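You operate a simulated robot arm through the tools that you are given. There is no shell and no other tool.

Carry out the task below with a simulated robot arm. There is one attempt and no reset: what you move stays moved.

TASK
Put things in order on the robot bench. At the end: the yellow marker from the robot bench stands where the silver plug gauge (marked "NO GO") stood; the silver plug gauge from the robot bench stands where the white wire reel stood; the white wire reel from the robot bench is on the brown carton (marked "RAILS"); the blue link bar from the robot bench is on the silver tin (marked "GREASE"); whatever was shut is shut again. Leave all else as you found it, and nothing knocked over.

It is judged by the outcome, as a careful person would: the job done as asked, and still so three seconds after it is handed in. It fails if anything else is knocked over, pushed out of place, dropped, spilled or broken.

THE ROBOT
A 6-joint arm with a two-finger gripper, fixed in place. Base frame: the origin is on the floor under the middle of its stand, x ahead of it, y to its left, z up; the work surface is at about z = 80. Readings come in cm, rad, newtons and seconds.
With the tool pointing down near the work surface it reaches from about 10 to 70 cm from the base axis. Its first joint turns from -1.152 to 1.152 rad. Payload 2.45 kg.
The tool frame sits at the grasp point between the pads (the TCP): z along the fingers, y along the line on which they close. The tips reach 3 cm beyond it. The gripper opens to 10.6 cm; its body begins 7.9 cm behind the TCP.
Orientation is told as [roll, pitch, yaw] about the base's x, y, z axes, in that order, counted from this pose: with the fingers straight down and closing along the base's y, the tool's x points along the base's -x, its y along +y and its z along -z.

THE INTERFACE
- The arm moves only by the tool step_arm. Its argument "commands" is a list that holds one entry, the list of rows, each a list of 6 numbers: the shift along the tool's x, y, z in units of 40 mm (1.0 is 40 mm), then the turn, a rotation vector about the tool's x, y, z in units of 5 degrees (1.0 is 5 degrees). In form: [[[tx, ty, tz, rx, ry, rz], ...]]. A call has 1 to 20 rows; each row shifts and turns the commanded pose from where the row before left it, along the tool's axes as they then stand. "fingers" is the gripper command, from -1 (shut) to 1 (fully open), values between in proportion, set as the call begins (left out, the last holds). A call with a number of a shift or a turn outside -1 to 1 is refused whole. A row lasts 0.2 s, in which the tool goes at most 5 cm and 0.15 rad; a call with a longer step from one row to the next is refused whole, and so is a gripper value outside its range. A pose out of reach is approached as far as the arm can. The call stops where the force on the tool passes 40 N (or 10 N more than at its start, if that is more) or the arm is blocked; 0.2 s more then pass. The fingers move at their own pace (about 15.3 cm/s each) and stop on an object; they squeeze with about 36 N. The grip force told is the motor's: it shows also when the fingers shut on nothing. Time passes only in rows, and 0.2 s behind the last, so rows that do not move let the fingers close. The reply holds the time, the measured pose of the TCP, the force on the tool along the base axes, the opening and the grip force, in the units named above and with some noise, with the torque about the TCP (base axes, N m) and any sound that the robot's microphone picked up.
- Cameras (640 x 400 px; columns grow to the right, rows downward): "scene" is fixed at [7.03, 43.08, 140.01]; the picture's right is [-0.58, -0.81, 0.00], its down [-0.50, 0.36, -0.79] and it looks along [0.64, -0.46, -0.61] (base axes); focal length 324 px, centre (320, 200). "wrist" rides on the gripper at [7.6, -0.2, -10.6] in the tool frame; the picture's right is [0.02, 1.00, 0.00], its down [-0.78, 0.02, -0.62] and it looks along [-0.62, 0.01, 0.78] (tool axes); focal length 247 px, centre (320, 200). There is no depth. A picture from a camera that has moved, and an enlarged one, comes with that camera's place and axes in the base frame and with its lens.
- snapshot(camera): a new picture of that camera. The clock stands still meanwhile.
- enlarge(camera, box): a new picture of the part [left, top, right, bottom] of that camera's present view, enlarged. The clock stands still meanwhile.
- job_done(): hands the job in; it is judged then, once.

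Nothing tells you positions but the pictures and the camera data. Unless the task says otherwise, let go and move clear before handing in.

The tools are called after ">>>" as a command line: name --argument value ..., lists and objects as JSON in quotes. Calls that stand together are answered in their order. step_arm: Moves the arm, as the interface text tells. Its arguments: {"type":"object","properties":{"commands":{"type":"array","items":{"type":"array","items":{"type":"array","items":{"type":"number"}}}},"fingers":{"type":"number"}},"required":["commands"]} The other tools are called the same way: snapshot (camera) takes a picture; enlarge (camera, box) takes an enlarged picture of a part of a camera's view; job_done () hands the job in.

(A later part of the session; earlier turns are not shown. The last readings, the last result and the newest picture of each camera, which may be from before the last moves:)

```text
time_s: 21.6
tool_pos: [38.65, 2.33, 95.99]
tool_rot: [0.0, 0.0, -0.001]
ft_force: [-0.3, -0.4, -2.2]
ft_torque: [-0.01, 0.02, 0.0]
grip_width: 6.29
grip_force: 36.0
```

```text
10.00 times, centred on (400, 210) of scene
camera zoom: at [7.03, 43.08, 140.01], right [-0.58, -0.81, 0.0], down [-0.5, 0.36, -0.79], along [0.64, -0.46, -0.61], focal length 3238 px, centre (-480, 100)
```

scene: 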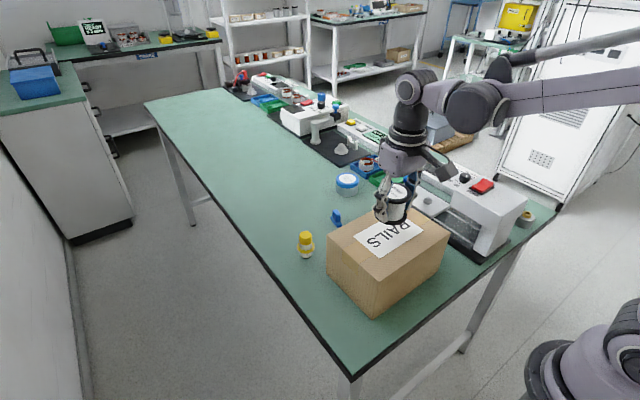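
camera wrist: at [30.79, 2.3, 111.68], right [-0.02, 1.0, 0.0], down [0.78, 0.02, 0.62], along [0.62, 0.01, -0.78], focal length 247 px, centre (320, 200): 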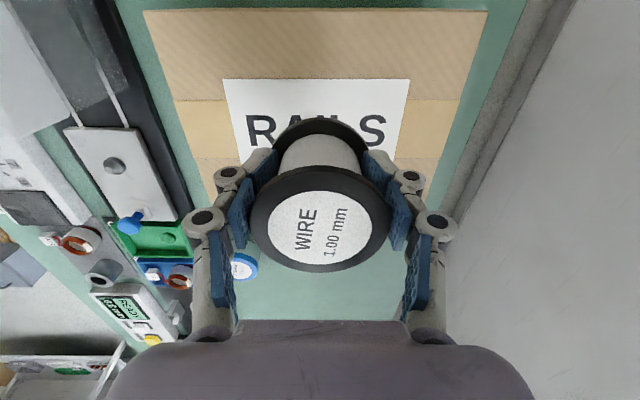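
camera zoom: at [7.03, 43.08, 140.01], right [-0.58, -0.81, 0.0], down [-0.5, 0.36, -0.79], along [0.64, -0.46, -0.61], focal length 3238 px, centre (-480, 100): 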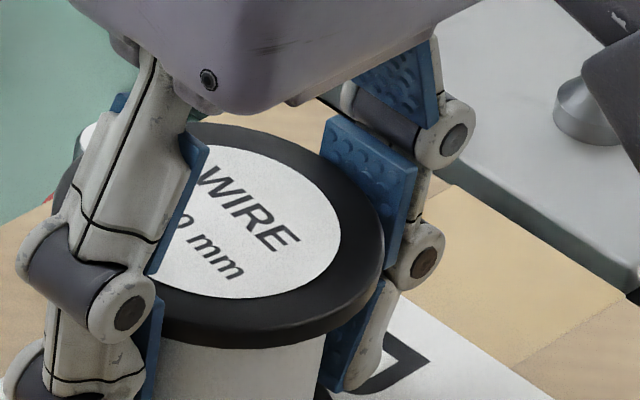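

>>> step_arm --commands '[[[0, 0, 0.04, 0, 0, 0], [0, 0, 0.03, 0, 0, 0], [0, 0, 0, 0, 0, 0]]]'

>>> enlarge --camera "scene" --box '[370, 200, 420, 240]'

```text
time_s: 22.4
tool_pos: [38.63, 2.4, 95.55]
tool_rot: [0.0, -0.001, 0.0]
ft_force: [-0.5, -0.2, 24.5]
ft_torque: [0.02, -0.11, 0.1]
grip_width: 6.3
grip_force: 35.9
```

```text
10.00 times, centred on (395, 220) of scene
camera zoom: at [7.0, 43.08, 140.01], right [-0.58, -0.81, 0.0], down [-0.5, 0.36, -0.79], along [0.64, -0.46, -0.61], focal length 3238 px, centre (-430, 0)
```

zoom: 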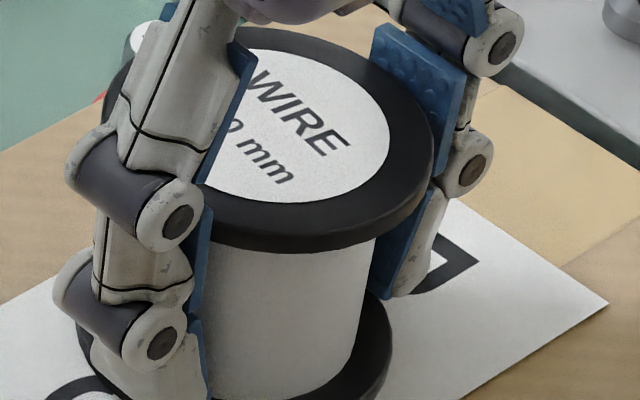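

Contact made (24 N). I'll ease off about 1 mm so the reel just rests on the carton, then open the fingers.

>>> step_arm --commands '[[[0, 0, -0.025, 0, 0, 0], [0, 0, 0, 0, 0, 0]]]'

```text
time_s: 23.0
tool_pos: [38.52, 2.48, 95.82]
tool_rot: [-0.002, -0.002, 0.0]
ft_force: [-0.6, -0.1, -1.8]
ft_torque: [-0.01, 0.01, -0.01]
grip_width: 6.27
grip_force: 36.1
```

>>> step_arm --commands '[[[0, 0, 0.012, 0, 0, 0], [0, 0, 0, 0, 0, 0]]]'

```text
time_s: 23.6
tool_pos: [38.61, 2.41, 95.66]
tool_rot: [-0.001, -0.001, 0.0]
ft_force: [-0.1, 0.2, -2.3]
ft_torque: [0.0, 0.02, 0.01]
grip_width: 6.26
grip_force: 35.2
```

>>> step_arm --commands '[[[0, 0, 0.008, 0, 0, 0], [0, 0, 0, 0, 0, 0]]]'

```text
time_s: 24.2
tool_pos: [38.55, 2.57, 95.64]
tool_rot: [-0.001, -0.003, 0.0]
ft_force: [-2.3, -0.4, 3.8]
ft_torque: [0.0, -0.1, 0.02]
grip_width: 6.26
grip_force: 35.6
```

The reel is resting lightly on the carton. Opening the fingers now.

>>> step_arm --commands '[[[0, 0, 0, 0, 0, 0], [0, 0, 0, 0, 0, 0], [0, 0, 0, 0, 0, 0]]]' --fingers 0.75

>>> snapshot --camera "wrist"

>>> enlarge --camera "scene" --box '[340, 150, 440, 270]'

```text
time_s: 25.0
tool_pos: [38.54, 2.53, 95.6]
tool_rot: [-0.001, -0.001, -0.001]
ft_force: [-0.3, 0.5, -0.3]
ft_torque: [0.01, 0.03, 0.0]
grip_width: 9.27
grip_force: 0.0
```

```text
taken
camera wrist: at [30.81, 2.52, 106.37], right [-0.02, 1.0, 0.0], down [0.78, 0.02, 0.62], along [0.62, 0.01, -0.78], focal length 247 px, centre (320, 200)
```

wrist: 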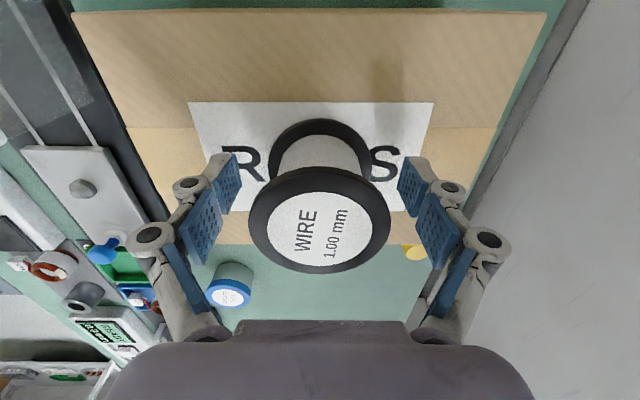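

```text
3.33 times, centred on (390, 210) of scene
camera zoom: at [7.03, 43.08, 140.01], right [-0.58, -0.81, 0.0], down [-0.5, 0.36, -0.79], along [0.64, -0.46, -0.61], focal length 1080 px, centre (87, 167)
```

zoom: 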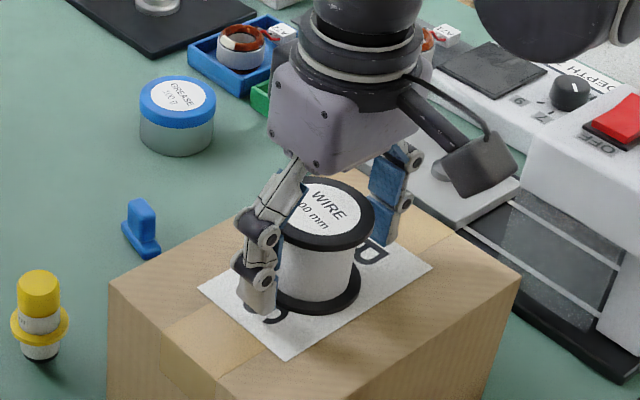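

The reel stands on the carton by itself. I'll go straight up, clear of it, then move towards the gauge.

>>> step_arm --commands '[[[0, 0, -0.4, 0, 0, 0], [0, 0, -0.6, 0, 0, 0], [0, 0, -0.8, 0, 0, 0], [0, 0, -0.8, 0, 0, 0], [0, 0, 0, 0, 0, 0]]]'

>>> snapshot --camera "scene"

```text
time_s: 26.2
tool_pos: [38.59, 2.56, 106.11]
tool_rot: [0.0, -0.004, -0.001]
ft_force: [-0.1, -0.6, 0.5]
ft_torque: [-0.01, 0.0, 0.02]
grip_width: 9.29
grip_force: 0.0
```

```text
taken
```

scene: 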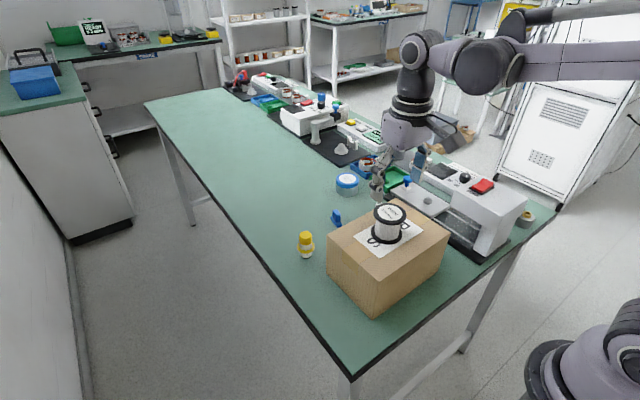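

Reel stable on the carton. Moving at height towards the point above the gauge (52.8, -9.9).

>>> step_arm --commands '[[[-0.71, -0.623, 0, 0, 0, 0], [-0.71, -0.623, 0, 0, 0, 0], [-0.71, -0.623, 0, 0, 0, 0], [-0.71, -0.623, 0, 0, 0, 0], [-0.71, -0.623, 0, 0, 0, 0], [0, 0, 0.7, 0, 0, 0], [0, 0, 0.7, 0, 0, 0], [0, 0, 0, 0, 0, 0]]]' --fingers 0.1

>>> snapshot --camera "wrist"

>>> enlarge --camera "scene" --box '[320, 120, 440, 260]'

```text
time_s: 28.0
tool_pos: [52.89, -9.96, 100.36]
tool_rot: [-0.001, -0.002, 0.0]
ft_force: [-0.6, -0.3, -0.9]
ft_torque: [0.0, -0.01, 0.01]
grip_width: 5.83
grip_force: 0.0
```

```text
taken
camera wrist: at [45.11, -9.9, 111.09], right [-0.02, 1.0, 0.0], down [0.78, 0.02, 0.62], along [0.62, 0.01, -0.78], focal length 247 px, centre (320, 200)
```

wrist: 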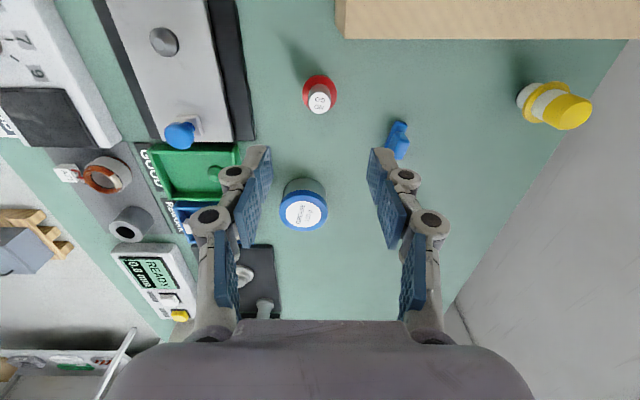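

```text
2.86 times, centred on (380, 190) of scene
camera zoom: at [7.03, 43.08, 140.01], right [-0.58, -0.81, 0.0], down [-0.5, 0.36, -0.79], along [0.64, -0.46, -0.61], focal length 925 px, centre (149, 229)
```

zoom: 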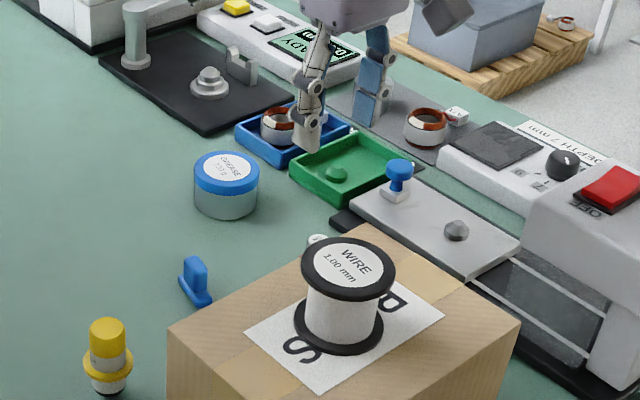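

The gauge is directly below. I'll descend to z ≈ 91 and re-measure its alignment.

>>> step_arm --commands '[[[0.05, 0, 0.6, 0, 0, 0], [0, 0, 0.6, 0, 0, 0], [0, 0, 0.6, 0, 0, 0], [0, 0, 0.5, 0, 0, 0], [0, 0, 0, 0, 0, 0]]]'

>>> snapshot --camera "wrist"

>>> enlarge --camera "scene" --box '[320, 120, 440, 260]'

```text
time_s: 29.2
tool_pos: [52.68, -10.08, 91.4]
tool_rot: [-0.001, -0.001, 0.0]
ft_force: [0.7, 1.0, -0.6]
ft_torque: [-0.02, -0.02, -0.03]
grip_width: 5.83
grip_force: 0.0
```

```text
taken
camera wrist: at [44.9, -10.03, 102.06], right [-0.02, 1.0, 0.0], down [0.78, 0.02, 0.62], along [0.62, 0.01, -0.78], focal length 247 px, centre (320, 200)
```

wrist: 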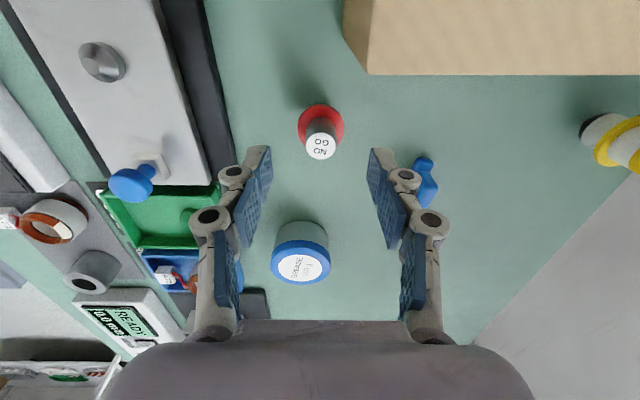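

```text
2.86 times, centred on (380, 190) of scene
camera zoom: at [7.03, 43.08, 140.01], right [-0.58, -0.81, 0.0], down [-0.5, 0.36, -0.79], along [0.64, -0.46, -0.61], focal length 925 px, centre (149, 229)
```

zoom: 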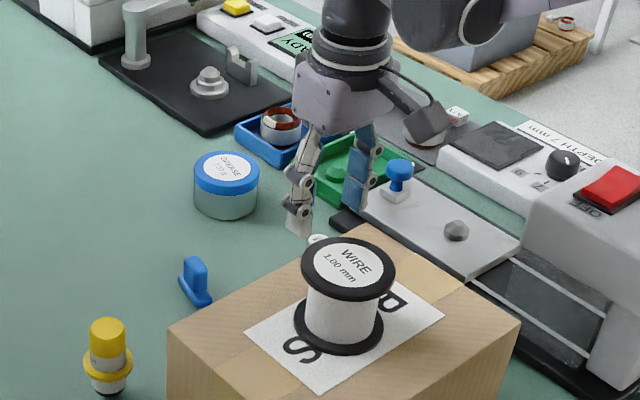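

The gauge is nearly centred; I'll shift about 1–2 mm and descend to z ≈ 88 for a last check.

>>> step_arm --commands '[[[-0.03, 0.025, 0.4, 0, 0, 0], [0, 0, 0.4, 0, 0, 0], [0, 0, 0, 0, 0, 0]]]'

>>> snapshot --camera "wrist"

>>> enlarge --camera "wrist" --box '[220, 90, 420, 230]'

```text
time_s: 30.0
tool_pos: [52.72, -9.74, 88.02]
tool_rot: [0.0, -0.001, 0.0]
ft_force: [0.2, 0.3, 0.0]
ft_torque: [-0.01, 0.01, -0.01]
grip_width: 5.86
grip_force: 0.1
```

```text
taken
camera wrist: at [44.99, -9.82, 98.87], right [-0.02, 1.0, 0.0], down [0.78, 0.02, 0.62], along [0.62, 0.01, -0.78], focal length 247 px, centre (320, 200)
```

wrist: 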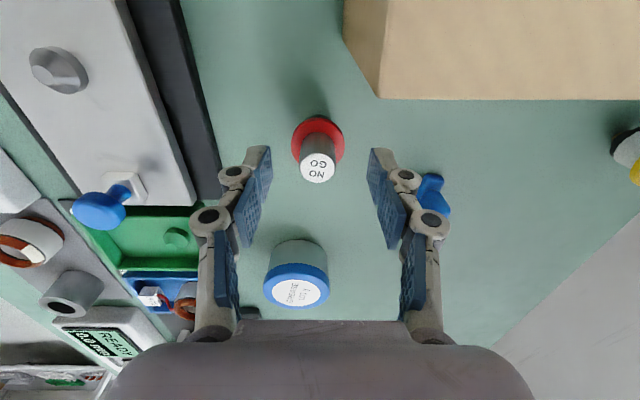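

```text
2.86 times, centred on (320, 160) of wrist
camera zoom: at [44.99, -9.82, 98.87], right [-0.02, 1.0, 0.0], down [0.78, 0.02, 0.62], along [0.62, 0.01, -0.78], focal length 706 px, centre (320, 314)
```

zoom: 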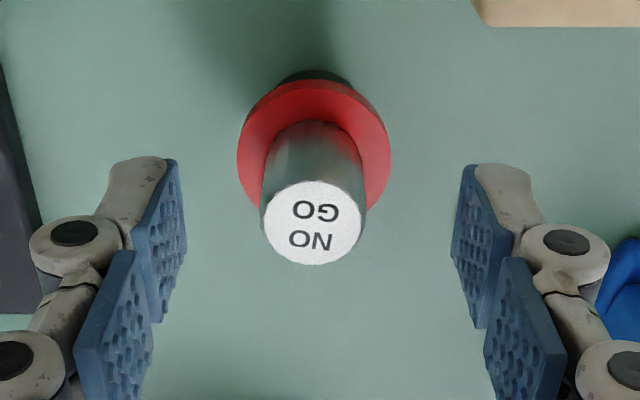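

The gauge is about 1 mm off the mid-line. I'll correct, descend to z ≈ 86 so the pads are above the red flange, and close.

>>> step_arm --commands '[[[-0.015, -0.03, 0.25, 0, 0, 0], [0, 0, 0.25, 0, 0, 0], [0, 0, 0, 0, 0, 0]]]'

>>> enlarge --camera "wrist" --box '[220, 90, 420, 230]'

>>> enlarge --camera "scene" --box '[340, 130, 440, 240]'

```text
time_s: 30.8
tool_pos: [52.79, -9.99, 86.14]
tool_rot: [-0.001, -0.002, 0.0]
ft_force: [-0.8, -0.2, -0.1]
ft_torque: [0.0, 0.02, -0.01]
grip_width: 5.84
grip_force: 0.0
```

```text
2.86 times, centred on (320, 160) of wrist
camera zoom: at [45.07, -9.96, 96.83], right [-0.02, 1.0, 0.0], down [0.78, 0.02, 0.62], along [0.62, 0.01, -0.78], focal length 706 px, centre (320, 314)
```

zoom: 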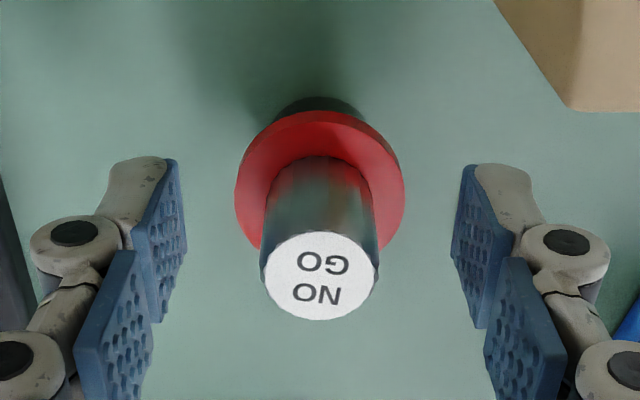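

```text
3.64 times, centred on (390, 185) of scene
camera zoom: at [7.03, 43.08, 140.01], right [-0.58, -0.81, 0.0], down [-0.5, 0.36, -0.79], along [0.64, -0.46, -0.61], focal length 1178 px, centre (66, 254)
```

zoom: 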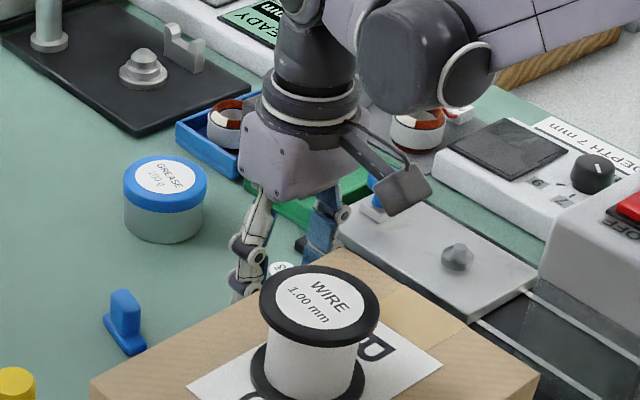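

Centred in y; the gauge is about 2 mm further ahead than the TCP, so I'll shift that much and close.

>>> step_arm --commands '[[[-0.04, 0, 0, 0, 0, 0], [0, 0, 0, 0, 0, 0]]]'

>>> step_arm --commands '[[[0, 0, 0, 0, 0, 0], [0, 0, 0, 0, 0, 0], [0, 0, 0, 0, 0, 0], [0, 0, 0, 0, 0, 0]]]' --fingers -1

>>> enlarge --camera "wrist" --box '[220, 90, 420, 230]'

```text
time_s: 31.4
tool_pos: [53.0, -9.97, 86.08]
tool_rot: [0.0, -0.001, 0.0]
ft_force: [-0.6, -0.4, 0.1]
ft_torque: [0.04, -0.01, 0.0]
grip_width: 5.82
grip_force: 0.1
```

```text
time_s: 32.4
tool_pos: [53.04, -10.06, 86.08]
tool_rot: [-0.001, -0.002, 0.0]
ft_force: [-0.1, -1.6, 6.7]
ft_torque: [-0.02, -0.07, 0.02]
grip_width: 2.22
grip_force: 35.4
```

```text
2.86 times, centred on (320, 160) of wrist
camera zoom: at [45.24, -9.96, 96.83], right [-0.02, 1.0, 0.0], down [0.78, 0.02, 0.62], along [0.62, 0.01, -0.78], focal length 706 px, centre (320, 314)
```

zoom: 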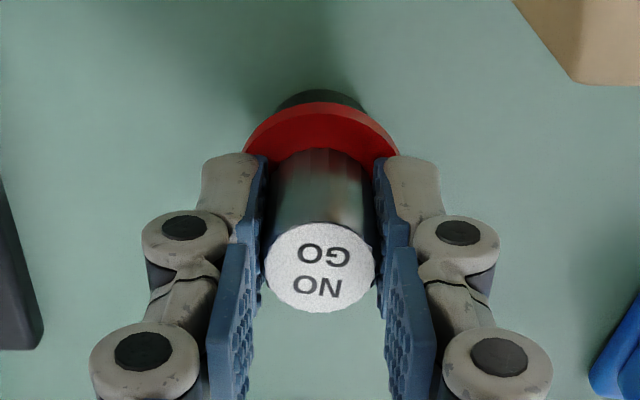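

Gripped at 2.2 cm width on the gauge's upper body. Lifting about 1 cm to test the hold.

>>> step_arm --commands '[[[0, 0, -0.1, 0, 0, 0], [0, 0, -0.2, 0, 0, 0], [0, 0, 0, 0, 0, 0]]]'

>>> enlarge --camera "wrist" --box '[220, 90, 420, 230]'

>>> enlarge --camera "scene" --box '[340, 130, 440, 240]'

```text
time_s: 33.2
tool_pos: [52.87, -10.02, 87.28]
tool_rot: [0.0, -0.002, -0.001]
ft_force: [0.6, -0.3, -1.5]
ft_torque: [0.0, -0.03, 0.04]
grip_width: 2.17
grip_force: 35.9
```

```text
2.86 times, centred on (320, 160) of wrist
camera zoom: at [45.19, -9.98, 98.0], right [-0.02, 1.0, 0.0], down [0.78, 0.02, 0.62], along [0.62, 0.01, -0.78], focal length 706 px, centre (320, 314)
```

zoom: 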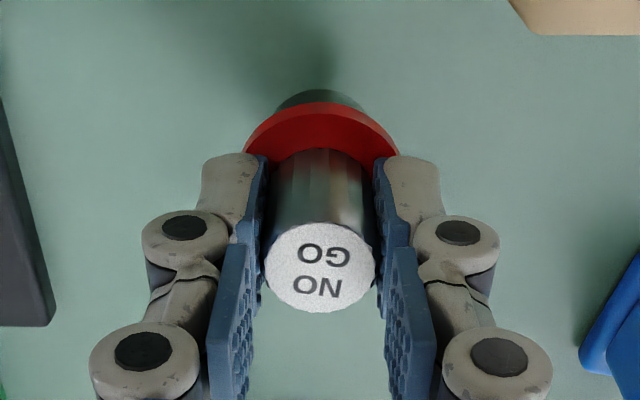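

```text
3.64 times, centred on (390, 185) of scene
camera zoom: at [7.03, 43.08, 140.01], right [-0.58, -0.81, 0.0], down [-0.5, 0.36, -0.79], along [0.64, -0.46, -0.61], focal length 1178 px, centre (66, 254)
```

zoom: 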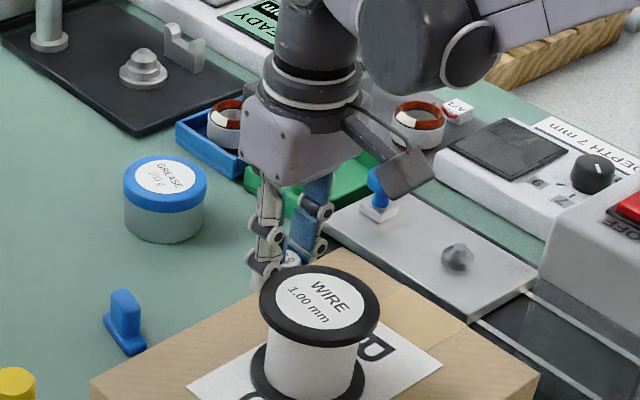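

The gauge is held firmly and upright. I'll lift to z ≈ 94 and carry it over to the reel's old place (66.5, 12.05).

>>> step_arm --commands '[[[0, 0, -0.6, 0, 0, 0], [0, 0, -0.6, 0, 0, 0], [0, 0, -0.5, 0, 0, 0], [-0.484, 0.787, 0, 0, 0, 0], [-0.484, 0.787, 0, 0, 0, 0], [-0.484, 0.787, 0, 0, 0, 0], [-0.484, 0.787, 0, 0, 0, 0], [-0.484, 0.787, 0, 0, 0, 0], [-0.484, 0.787, 0, 0, 0, 0], [-0.484, 0.787, 0, 0, 0, 0], [0, 0, 0, 0, 0, 0]]]'

>>> snapshot --camera "wrist"

>>> snapshot --camera "scene"

```text
time_s: 35.6
tool_pos: [66.45, 11.94, 94.04]
tool_rot: [-0.002, -0.002, 0.001]
ft_force: [-0.1, -0.7, -1.3]
ft_torque: [-0.01, 0.01, -0.02]
grip_width: 2.16
grip_force: 36.2
```

```text
taken
camera wrist: at [58.68, 12.04, 104.69], right [-0.02, 1.0, 0.0], down [0.78, 0.02, 0.62], along [0.62, 0.01, -0.78], focal length 247 px, centre (320, 200)
```

wrist: 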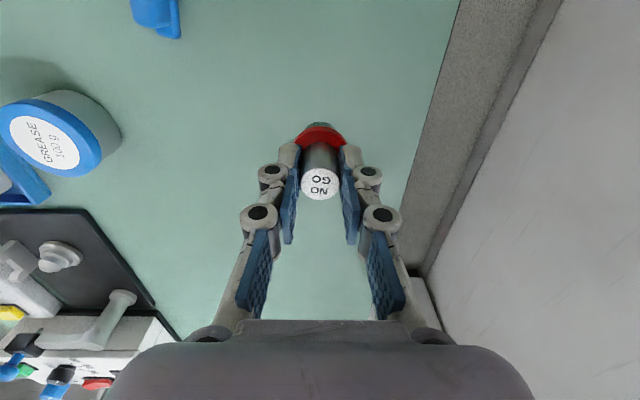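

```text
taken
```

scene: 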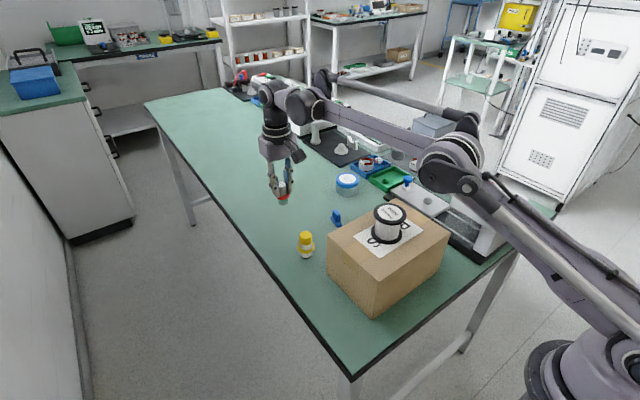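

The gauge is above the reel's old place. Descending to about 7 mm above the table, then small steps.

>>> step_arm --commands '[[[0, 0.02, 0.5, 0, 0, 0], [0, 0, 0.5, 0, 0, 0], [0, 0, 0.45, 0, 0, 0], [0, 0, 0.3, 0, 0, 0], [0, 0, 0, 0, 0, 0]]]'

>>> enlarge --camera "scene" --box '[240, 140, 340, 260]'

```text
time_s: 36.8
tool_pos: [66.84, 12.07, 87.02]
tool_rot: [-0.001, -0.003, 0.001]
ft_force: [-0.8, 0.2, -1.9]
ft_torque: [0.01, 0.01, 0.02]
grip_width: 2.17
grip_force: 36.1
```

```text
3.33 times, centred on (290, 200) of scene
camera zoom: at [7.04, 43.08, 140.01], right [-0.58, -0.81, 0.0], down [-0.5, 0.36, -0.79], along [0.64, -0.46, -0.61], focal length 1080 px, centre (420, 200)
```

zoom: 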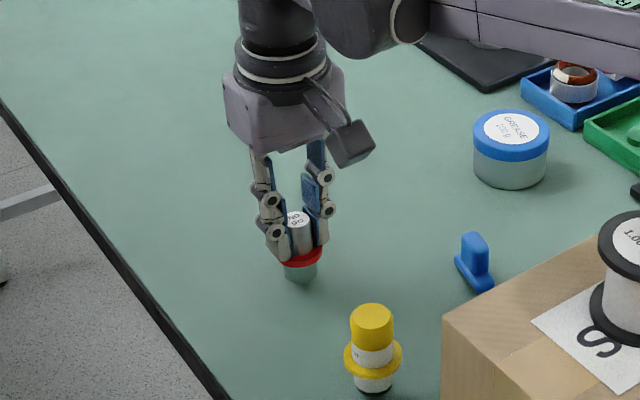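

The gauge base lines up with where the reel's base was in the scene view. Lowering the last bit in small steps.

>>> step_arm --commands '[[[0, 0, 0.08, 0, 0, 0], [0, 0, 0.06, 0, 0, 0], [0, 0, 0, 0, 0, 0]]]'

```text
time_s: 37.6
tool_pos: [66.74, 12.04, 86.6]
tool_rot: [0.0, -0.001, 0.001]
ft_force: [-0.9, 0.6, -1.3]
ft_torque: [0.02, 0.0, -0.03]
grip_width: 2.18
grip_force: 36.4
```

>>> step_arm --commands '[[[0, 0, 0.04, 0, 0, 0], [0, 0, 0.04, 0, 0, 0], [0, 0, 0, 0, 0, 0]]]'

```text
time_s: 38.4
tool_pos: [66.65, 12.15, 86.07]
tool_rot: [0.001, -0.003, -0.002]
ft_force: [-0.3, -0.1, -1.1]
ft_torque: [0.01, 0.01, -0.04]
grip_width: 2.15
grip_force: 36.3
```

>>> step_arm --commands '[[[0, 0, 0.03, 0, 0, 0], [0, 0, 0, 0, 0, 0]]]'

>>> enlarge --camera "scene" --box '[260, 170, 320, 240]'

```text
time_s: 39.0
tool_pos: [66.6, 12.11, 86.15]
tool_rot: [0.0, -0.001, 0.001]
ft_force: [0.0, 1.4, 5.1]
ft_torque: [0.04, -0.06, -0.01]
grip_width: 2.19
grip_force: 35.8
```

```text
5.71 times, centred on (290, 205) of scene
camera zoom: at [7.02, 43.08, 140.01], right [-0.58, -0.81, 0.0], down [-0.5, 0.36, -0.79], along [0.64, -0.46, -0.61], focal length 1851 px, centre (491, 171)
```

zoom: 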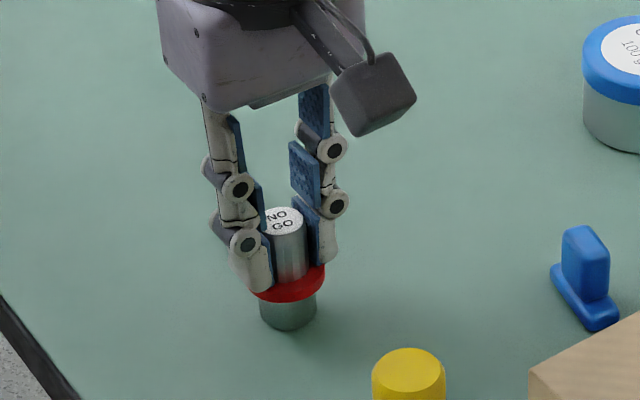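

The gauge rests on the table (light contact, 5 N). Opening the fingers.

>>> step_arm --commands '[[[0, 0, 0, 0, 0, 0], [0, 0, 0, 0, 0, 0], [0, 0, 0, 0, 0, 0]]]' --fingers 0.1

>>> enlarge --camera "scene" --box '[260, 170, 320, 240]'

>>> enlarge --camera "wrist" --box '[220, 90, 420, 230]'

```text
time_s: 39.8
tool_pos: [66.67, 12.05, 86.11]
tool_rot: [0.001, -0.001, 0.0]
ft_force: [-1.5, -0.8, -0.1]
ft_torque: [0.0, 0.01, -0.01]
grip_width: 5.81
grip_force: 0.2
```

```text
5.71 times, centred on (290, 205) of scene
camera zoom: at [7.03, 43.08, 140.01], right [-0.58, -0.81, 0.0], down [-0.5, 0.36, -0.79], along [0.64, -0.46, -0.61], focal length 1851 px, centre (491, 171)
```

zoom: 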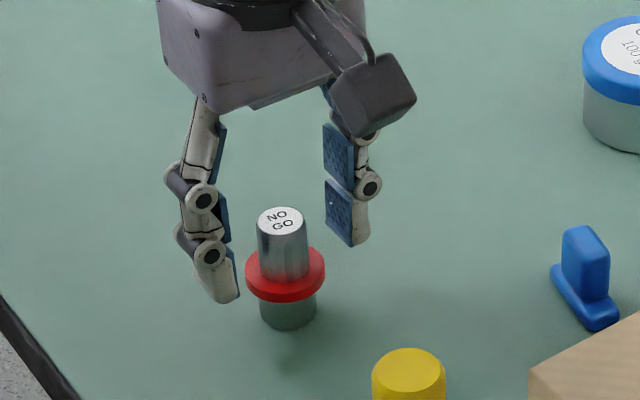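

```text
2.86 times, centred on (320, 160) of wrist
camera zoom: at [58.86, 12.09, 96.79], right [-0.02, 1.0, 0.0], down [0.78, 0.02, 0.62], along [0.62, 0.01, -0.78], focal length 706 px, centre (320, 314)
```

zoom: 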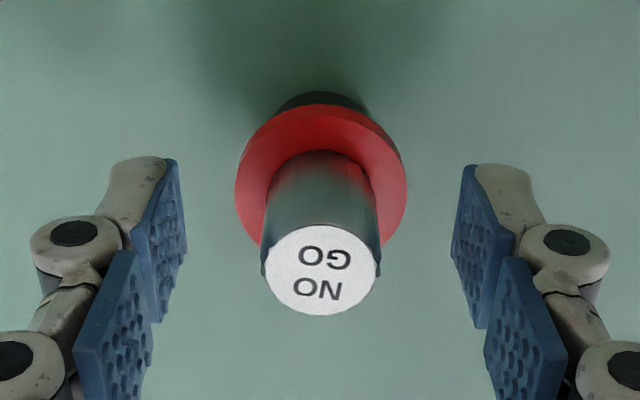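

The gauge stands by itself in the reel's old place. I'll rise clear and move above the yellow marker (52.9, 14.2).

>>> step_arm --commands '[[[0, 0, -0.5, 0, 0, 0], [0, 0, -0.7, 0, 0, 0], [0.2, 0, -0.7, 0, 0, 0], [0.3, 0, -0.4, 0, 0, 0], [0.73, 0.13, 0, 0, 0, 0], [0.73, 0.13, 0, 0, 0, 0], [0.73, 0.13, 0, 0, 0, 0], [0.73, 0.13, 0, 0, 0, 0], [0, 0, 0, 0, 0, 0]]]' --fingers 0.2

>>> snapshot --camera "wrist"

>>> snapshot --camera "scene"

```text
time_s: 41.8
tool_pos: [52.94, 14.25, 95.29]
tool_rot: [0.001, -0.002, 0.0]
ft_force: [-0.3, 0.0, 0.2]
ft_torque: [0.0, -0.04, 0.01]
grip_width: 6.37
grip_force: 0.1
```

```text
taken
camera wrist: at [45.14, 14.42, 105.97], right [-0.02, 1.0, 0.0], down [0.78, 0.02, 0.62], along [0.62, 0.01, -0.78], focal length 247 px, centre (320, 200)
```

wrist: 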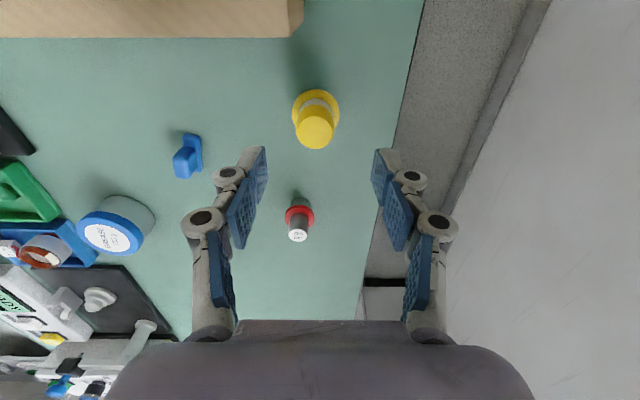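

```text
taken
```

scene: 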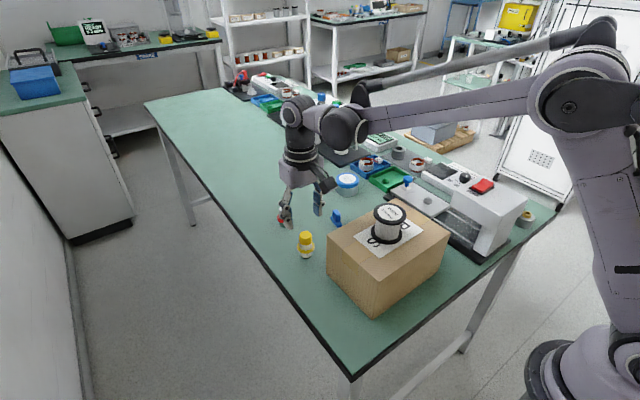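

The marker is nearly under the gripper. Descending to z ≈ 90 to fine-tune.

>>> step_arm --commands '[[[0.02, 0, 0.45, 0, 0, 0], [0, 0, 0.45, 0, 0, 0], [0, 0, 0.4, 0, 0, 0], [0, 0, 0, 0, 0, 0]]]'

>>> enlarge --camera "wrist" --box '[220, 90, 420, 230]'

>>> enlarge --camera "scene" --box '[260, 160, 360, 280]'

```text
time_s: 42.8
tool_pos: [52.73, 14.13, 89.97]
tool_rot: [-0.001, -0.002, 0.0]
ft_force: [0.4, 0.5, -0.7]
ft_torque: [-0.02, 0.01, 0.05]
grip_width: 6.36
grip_force: 0.1
```

```text
2.86 times, centred on (320, 160) of wrist
camera zoom: at [45.02, 14.19, 100.76], right [-0.02, 1.0, 0.0], down [0.78, 0.02, 0.62], along [0.62, 0.01, -0.78], focal length 706 px, centre (320, 314)
```

zoom: 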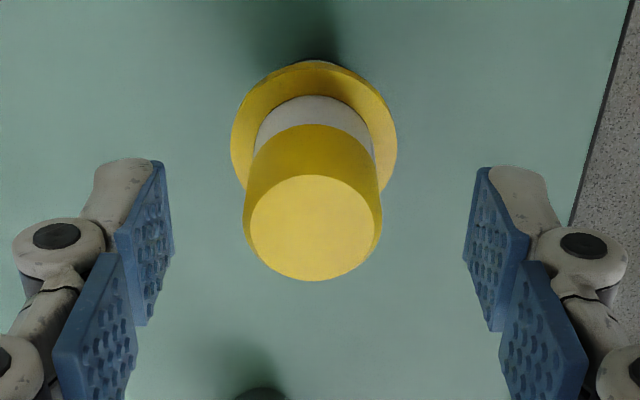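

```text
3.33 times, centred on (310, 220) of scene
camera zoom: at [7.03, 43.08, 140.01], right [-0.58, -0.81, 0.0], down [-0.5, 0.36, -0.79], along [0.64, -0.46, -0.61], focal length 1080 px, centre (353, 133)
```

zoom: 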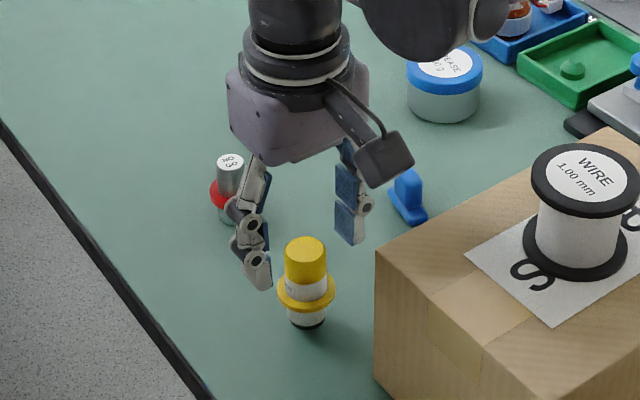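

The marker is about 1.5 mm off the mid-line; I'll correct and descend to z ≈ 87.2, with tips above the yellow flange.

>>> step_arm --commands '[[[-0.025, -0.038, 0.3, 0, 0, 0], [0, 0, 0.25, 0, 0, 0], [0, 0, 0.15, 0, 0, 0], [0, 0, 0, 0, 0, 0]]]'

>>> enlarge --camera "wrist" --box '[220, 90, 420, 230]'

>>> enlarge --camera "scene" --box '[270, 190, 340, 270]'

```text
time_s: 43.8
tool_pos: [52.91, 13.93, 87.25]
tool_rot: [-0.001, -0.001, 0.0]
ft_force: [-1.2, -0.2, -0.4]
ft_torque: [0.01, 0.01, 0.01]
grip_width: 6.36
grip_force: 0.1
```

```text
2.86 times, centred on (320, 160) of wrist
camera zoom: at [45.11, 13.99, 97.94], right [-0.02, 1.0, 0.0], down [0.78, 0.02, 0.62], along [0.62, 0.01, -0.78], focal length 706 px, centre (320, 314)
```

zoom: 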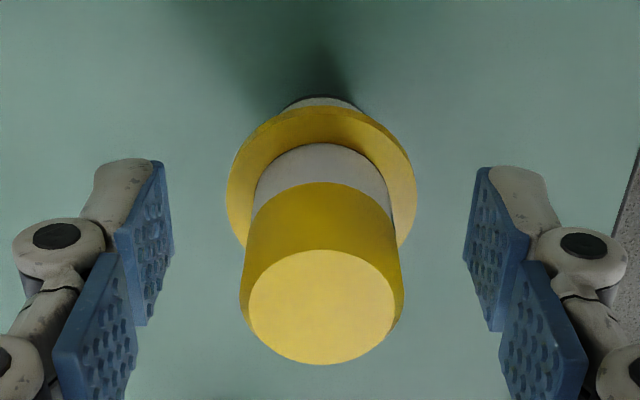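

```text
5.00 times, centred on (305, 230) of scene
camera zoom: at [7.03, 43.08, 140.01], right [-0.58, -0.81, 0.0], down [-0.5, 0.36, -0.79], along [0.64, -0.46, -0.61], focal length 1619 px, centre (395, 50)
```

zoom: 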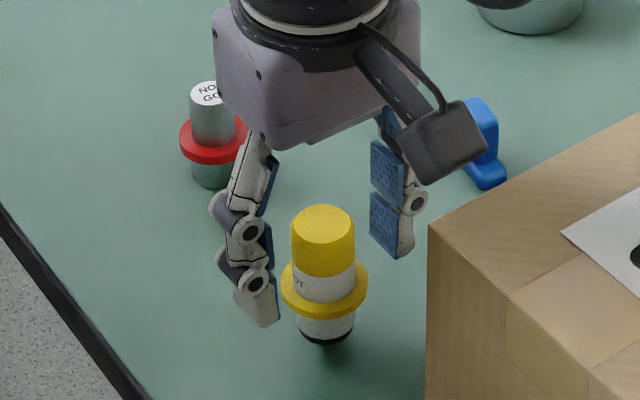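

Well centred. Closing on the marker's upper body.

>>> step_arm --commands '[[[0, 0, 0, 0, 0, 0], [0, 0, 0, 0, 0, 0], [0, 0, 0, 0, 0, 0], [0, 0, 0, 0, 0, 0]]]' --fingers -1

>>> step_arm --commands '[[[0, 0, -0.1, 0, 0, 0], [0, 0, -0.2, 0, 0, 0], [0, 0, 0, 0, 0, 0]]]'

>>> enlarge --camera "wrist" --box '[220, 90, 420, 230]'

>>> enlarge --camera "scene" --box '[270, 190, 340, 270]'

```text
time_s: 44.8
tool_pos: [52.92, 13.95, 87.34]
tool_rot: [0.001, -0.001, 0.0]
ft_force: [-0.1, -0.2, 5.5]
ft_torque: [0.0, -0.06, 0.01]
grip_width: 2.84
grip_force: 35.8
```

```text
time_s: 45.6
tool_pos: [53.03, 14.04, 88.45]
tool_rot: [0.0, 0.0, -0.001]
ft_force: [-0.3, 0.7, -0.7]
ft_torque: [0.02, 0.0, -0.01]
grip_width: 2.8
grip_force: 36.1
```

```text
2.86 times, centred on (320, 160) of wrist
camera zoom: at [45.19, 14.02, 99.24], right [-0.02, 1.0, 0.0], down [0.78, 0.02, 0.62], along [0.62, 0.01, -0.78], focal length 706 px, centre (320, 314)
```

zoom: 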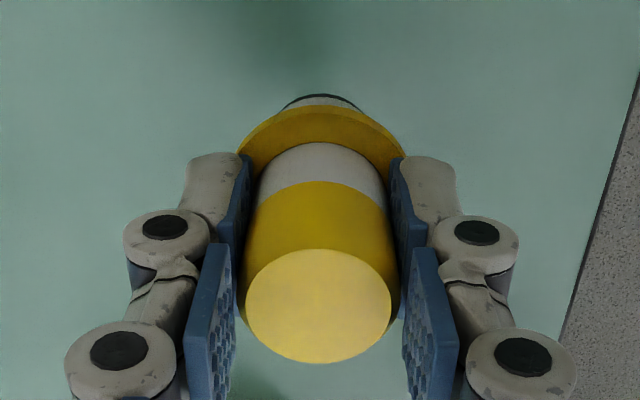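

```text
5.00 times, centred on (305, 230) of scene
camera zoom: at [7.03, 43.08, 140.01], right [-0.58, -0.81, 0.0], down [-0.5, 0.36, -0.79], along [0.64, -0.46, -0.61], focal length 1619 px, centre (395, 50)
```

zoom: 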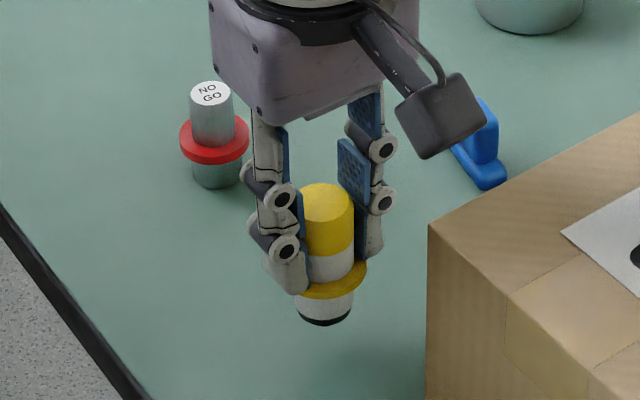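

The marker is held upright. I'll lift to z ≈ 97 and move along y to the gauge's old place (53.0, -9.97).

>>> step_arm --commands '[[[0, 0, -0.6, 0, 0, 0], [0, 0, -0.8, 0, 0, 0], [0, 0, -0.7, 0, 0, 0], [-0.012, -0.855, 0, 0, 0, 0], [0, -0.855, 0, 0, 0, 0], [0, -0.855, 0, 0, 0, 0], [0, -0.855, 0, 0, 0, 0], [0, -0.855, 0, 0, 0, 0], [0, -0.855, 0, 0, 0, 0], [0, -0.855, 0, 0, 0, 0], [0, 0, 0, 0, 0, 0]]]'

>>> snapshot --camera "wrist"

>>> snapshot --camera "scene"

```text
time_s: 48.0
tool_pos: [52.86, -9.78, 96.89]
tool_rot: [0.001, -0.003, 0.001]
ft_force: [-0.5, 0.1, -0.7]
ft_torque: [-0.01, 0.02, 0.03]
grip_width: 2.84
grip_force: 36.0
```

```text
taken
camera wrist: at [45.07, -9.82, 107.62], right [-0.02, 1.0, 0.0], down [0.78, 0.02, 0.62], along [0.62, 0.01, -0.78], focal length 247 px, centre (320, 200)
```

wrist: 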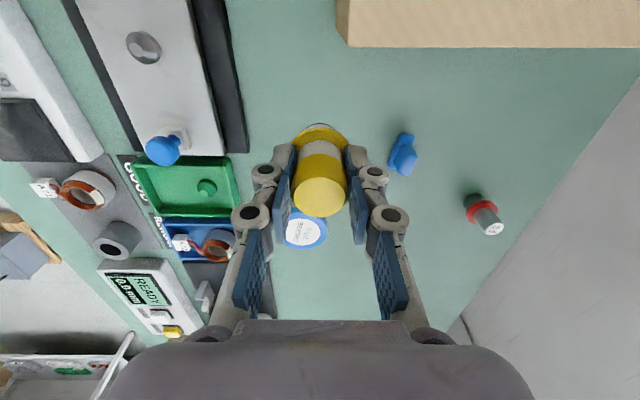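

```text
taken
```

scene: 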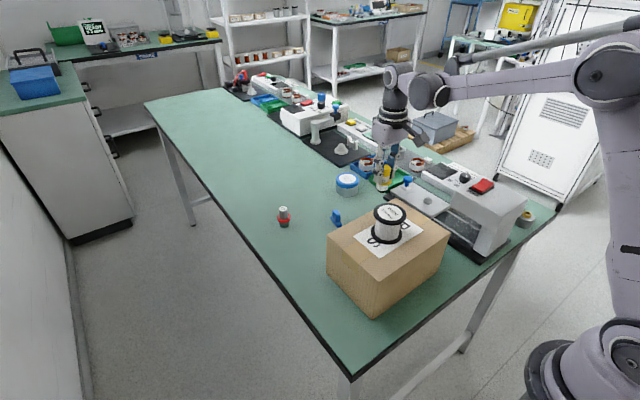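

In position above the gauge's old place. I'll correct slightly and lower to about 8 mm above the table.

>>> step_arm --commands '[[[-0.02, -0.03, 0.6, 0, 0, 0], [0, 0, 0.6, 0, 0, 0], [0, 0, 0.6, 0, 0, 0], [0, 0, 0.4, 0, 0, 0], [0, 0, 0, 0, 0, 0]]]'

>>> snapshot --camera "wrist"

>>> enlarge --camera "scene" --box '[340, 130, 440, 240]'

```text
time_s: 49.2
tool_pos: [53.14, -10.11, 88.07]
tool_rot: [0.0, -0.002, 0.0]
ft_force: [0.1, -0.5, 0.0]
ft_torque: [-0.02, 0.02, -0.01]
grip_width: 2.81
grip_force: 36.0
```

```text
taken
camera wrist: at [45.3, -10.03, 98.85], right [-0.02, 1.0, 0.0], down [0.78, 0.02, 0.62], along [0.62, 0.01, -0.78], focal length 247 px, centre (320, 200)
```

wrist: 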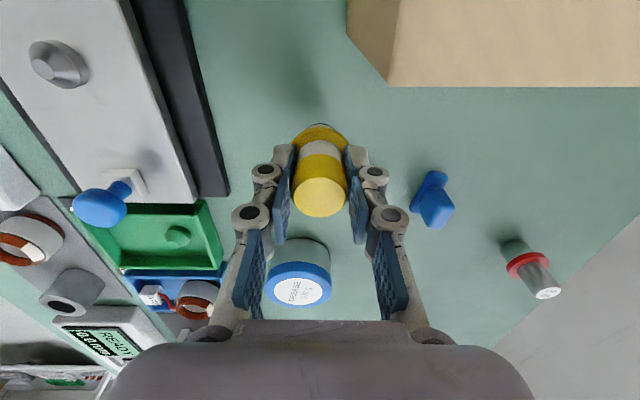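

```text
3.64 times, centred on (390, 185) of scene
camera zoom: at [7.03, 43.08, 140.01], right [-0.58, -0.81, 0.0], down [-0.5, 0.36, -0.79], along [0.64, -0.46, -0.61], focal length 1178 px, centre (66, 254)
```

zoom: 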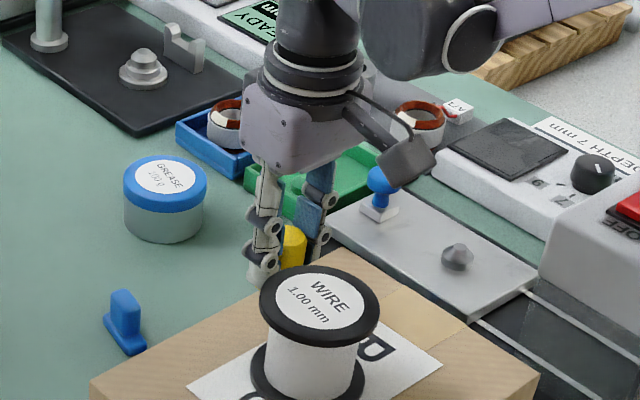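

Aligned with the gauge's former spot. Lowering the last bit in small steps.

>>> step_arm --commands '[[[0, 0, 0.08, 0, 0, 0], [0, 0, 0.05, 0, 0, 0], [0, 0, 0, 0, 0, 0]]]'

>>> step_arm --commands '[[[0, 0, 0.04, 0, 0, 0], [0, 0, 0, 0, 0, 0]]]'

```text
time_s: 50.0
tool_pos: [53.07, -10.11, 87.7]
tool_rot: [0.001, -0.002, 0.0]
ft_force: [0.5, -0.4, -0.3]
ft_torque: [0.01, 0.02, -0.01]
grip_width: 2.85
grip_force: 36.8
```

```text
time_s: 50.6
tool_pos: [52.92, -9.95, 87.48]
tool_rot: [-0.002, -0.001, -0.002]
ft_force: [0.1, 0.6, -0.7]
ft_torque: [0.02, 0.02, 0.01]
grip_width: 2.84
grip_force: 36.4
```

>>> step_arm --commands '[[[0, 0, 0.04, 0, 0, 0], [0, 0, 0, 0, 0, 0]]]'

```text
time_s: 51.2
tool_pos: [52.91, -9.96, 87.19]
tool_rot: [0.0, 0.0, 0.0]
ft_force: [0.9, 0.1, -0.1]
ft_torque: [0.0, -0.02, 0.01]
grip_width: 2.84
grip_force: 36.2
```

>>> step_arm --commands '[[[0, 0, 0.02, 0, 0, 0], [0, 0, 0, 0, 0, 0]]]'

```text
time_s: 51.8
tool_pos: [53.0, -10.03, 87.26]
tool_rot: [0.0, -0.003, -0.001]
ft_force: [-1.6, 0.0, 18.3]
ft_torque: [0.03, 0.06, 0.0]
grip_width: 2.83
grip_force: 35.8
```

Contact reached (18 N); easing off slightly and opening.

>>> step_arm --commands '[[[0, 0, -0.01, 0, 0, 0], [0, 0, 0, 0, 0, 0]]]'

>>> step_arm --commands '[[[0, 0, 0, 0, 0, 0], [0, 0, 0, 0, 0, 0], [0, 0, 0, 0, 0, 0]]]' --fingers 0.15

>>> enlarge --camera "wrist" --box '[220, 90, 420, 230]'

>>> enlarge --camera "scene" --box '[340, 130, 440, 240]'

```text
time_s: 52.4
tool_pos: [52.93, -10.02, 87.37]
tool_rot: [0.0, -0.002, 0.0]
ft_force: [-2.0, 2.3, 22.4]
ft_torque: [0.1, 0.14, 0.03]
grip_width: 2.81
grip_force: 35.7
```

```text
time_s: 53.2
tool_pos: [52.95, -10.12, 87.15]
tool_rot: [0.0, -0.001, 0.001]
ft_force: [0.5, 0.1, 0.5]
ft_torque: [0.02, 0.0, -0.02]
grip_width: 6.09
grip_force: 0.1
```

```text
2.86 times, centred on (320, 160) of wrist
camera zoom: at [45.25, -10.03, 97.89], right [-0.02, 1.0, 0.0], down [0.78, 0.02, 0.62], along [0.62, 0.01, -0.78], focal length 706 px, centre (320, 314)
```

zoom: 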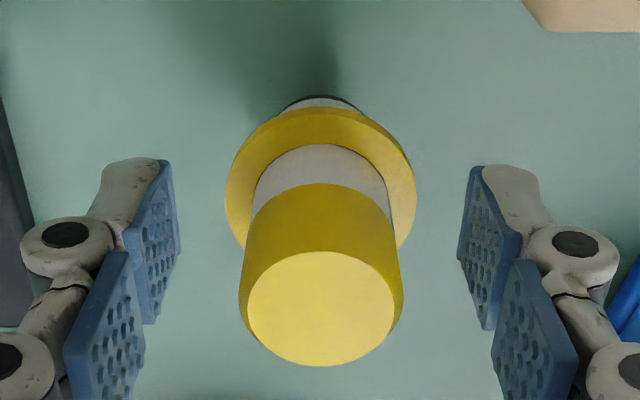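

```text
3.64 times, centred on (390, 185) of scene
camera zoom: at [7.03, 43.08, 140.01], right [-0.58, -0.81, 0.0], down [-0.5, 0.36, -0.79], along [0.64, -0.46, -0.61], focal length 1178 px, centre (66, 254)
```

zoom: 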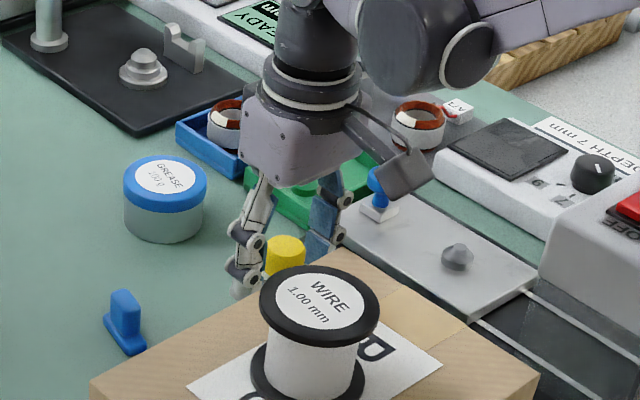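

The marker stands in the gauge's old place. I'll rise, move over to the blue bar and turn the gripper by about -11° to match it.

>>> step_arm --commands '[[[0, 0, -0.4, 0, 0, 0], [0, 0, -0.8, 0, 0, 0], [0, 0, -0.8, 0, 0, 0], [0, 0, -0.3, 0, 0, 0], [-0.49, 0.854, 0, 0, 0, 0], [-0.49, 0.854, 0, 0, 0, 0], [-0.49, 0.854, 0, 0, 0, 0], [0, 0, 0, 0, 0, 1], [0, 0, 0, 0, 0, 1], [0, 0, 0, 0, 0, 0.2], [0, 0, 0, 0, 0, 0]]]'

>>> step_arm --commands '[[[0, 0, 0.3, 0, 0, 0], [0, 0, 0, 0, 0, 0]]]' --fingers -0.2

>>> snapshot --camera "wrist"

>>> snapshot --camera "scene"

```text
time_s: 55.6
tool_pos: [59.09, 0.38, 96.4]
tool_rot: [0.002, -0.001, -0.193]
ft_force: [0.6, 0.2, 0.0]
ft_torque: [-0.01, 0.0, 0.05]
grip_width: 6.08
grip_force: 0.0
```

```text
time_s: 56.2
tool_pos: [58.93, 0.3, 95.09]
tool_rot: [0.001, -0.004, -0.191]
ft_force: [-0.1, 0.7, -0.4]
ft_torque: [-0.01, 0.05, 0.0]
grip_width: 4.21
grip_force: 0.1
```

```text
taken
camera wrist: at [51.29, 1.74, 105.84], right [0.17, 0.99, 0.0], down [0.77, -0.13, 0.62], along [0.61, -0.11, -0.78], focal length 247 px, centre (320, 200)
```

wrist: 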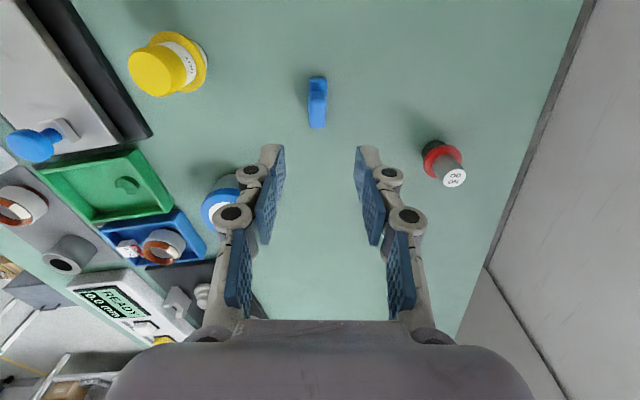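

```text
taken
```

scene: 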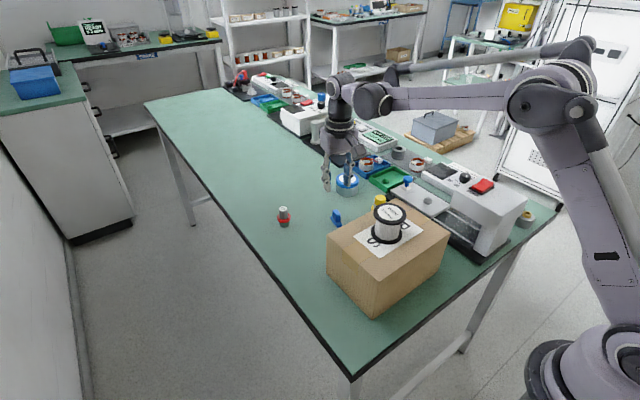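

The bar appears straight and centred ahead of the gripper. Zooming in to fine-tune.

>>> enlarge --camera "wrist" --box '[240, 60, 400, 190]'

>>> enlarge --camera "wrist" --box '[297, 65, 337, 140]'

```text
3.08 times, centred on (320, 125) of wrist
camera zoom: at [51.29, 1.74, 105.84], right [0.17, 0.99, 0.0], down [0.77, -0.13, 0.62], along [0.61, -0.11, -0.78], focal length 760 px, centre (320, 431)
```

zoom: 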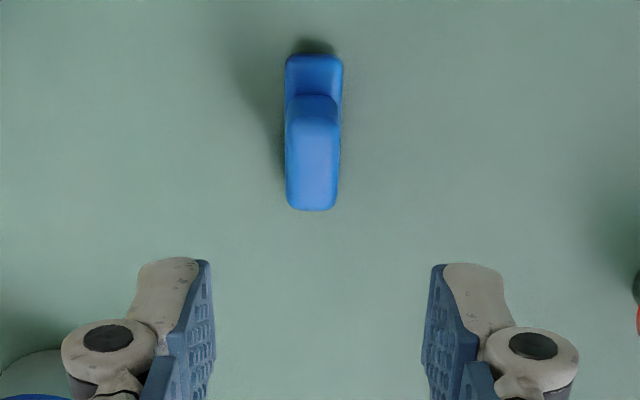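

```text
5.33 times, centred on (317, 102) of wrist
camera zoom: at [51.29, 1.74, 105.84], right [0.17, 0.99, 0.0], down [0.77, -0.13, 0.62], along [0.61, -0.11, -0.78], focal length 1317 px, centre (336, 720)
```

zoom: 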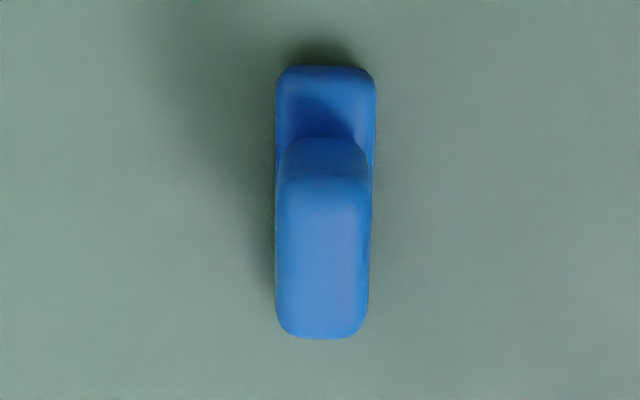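

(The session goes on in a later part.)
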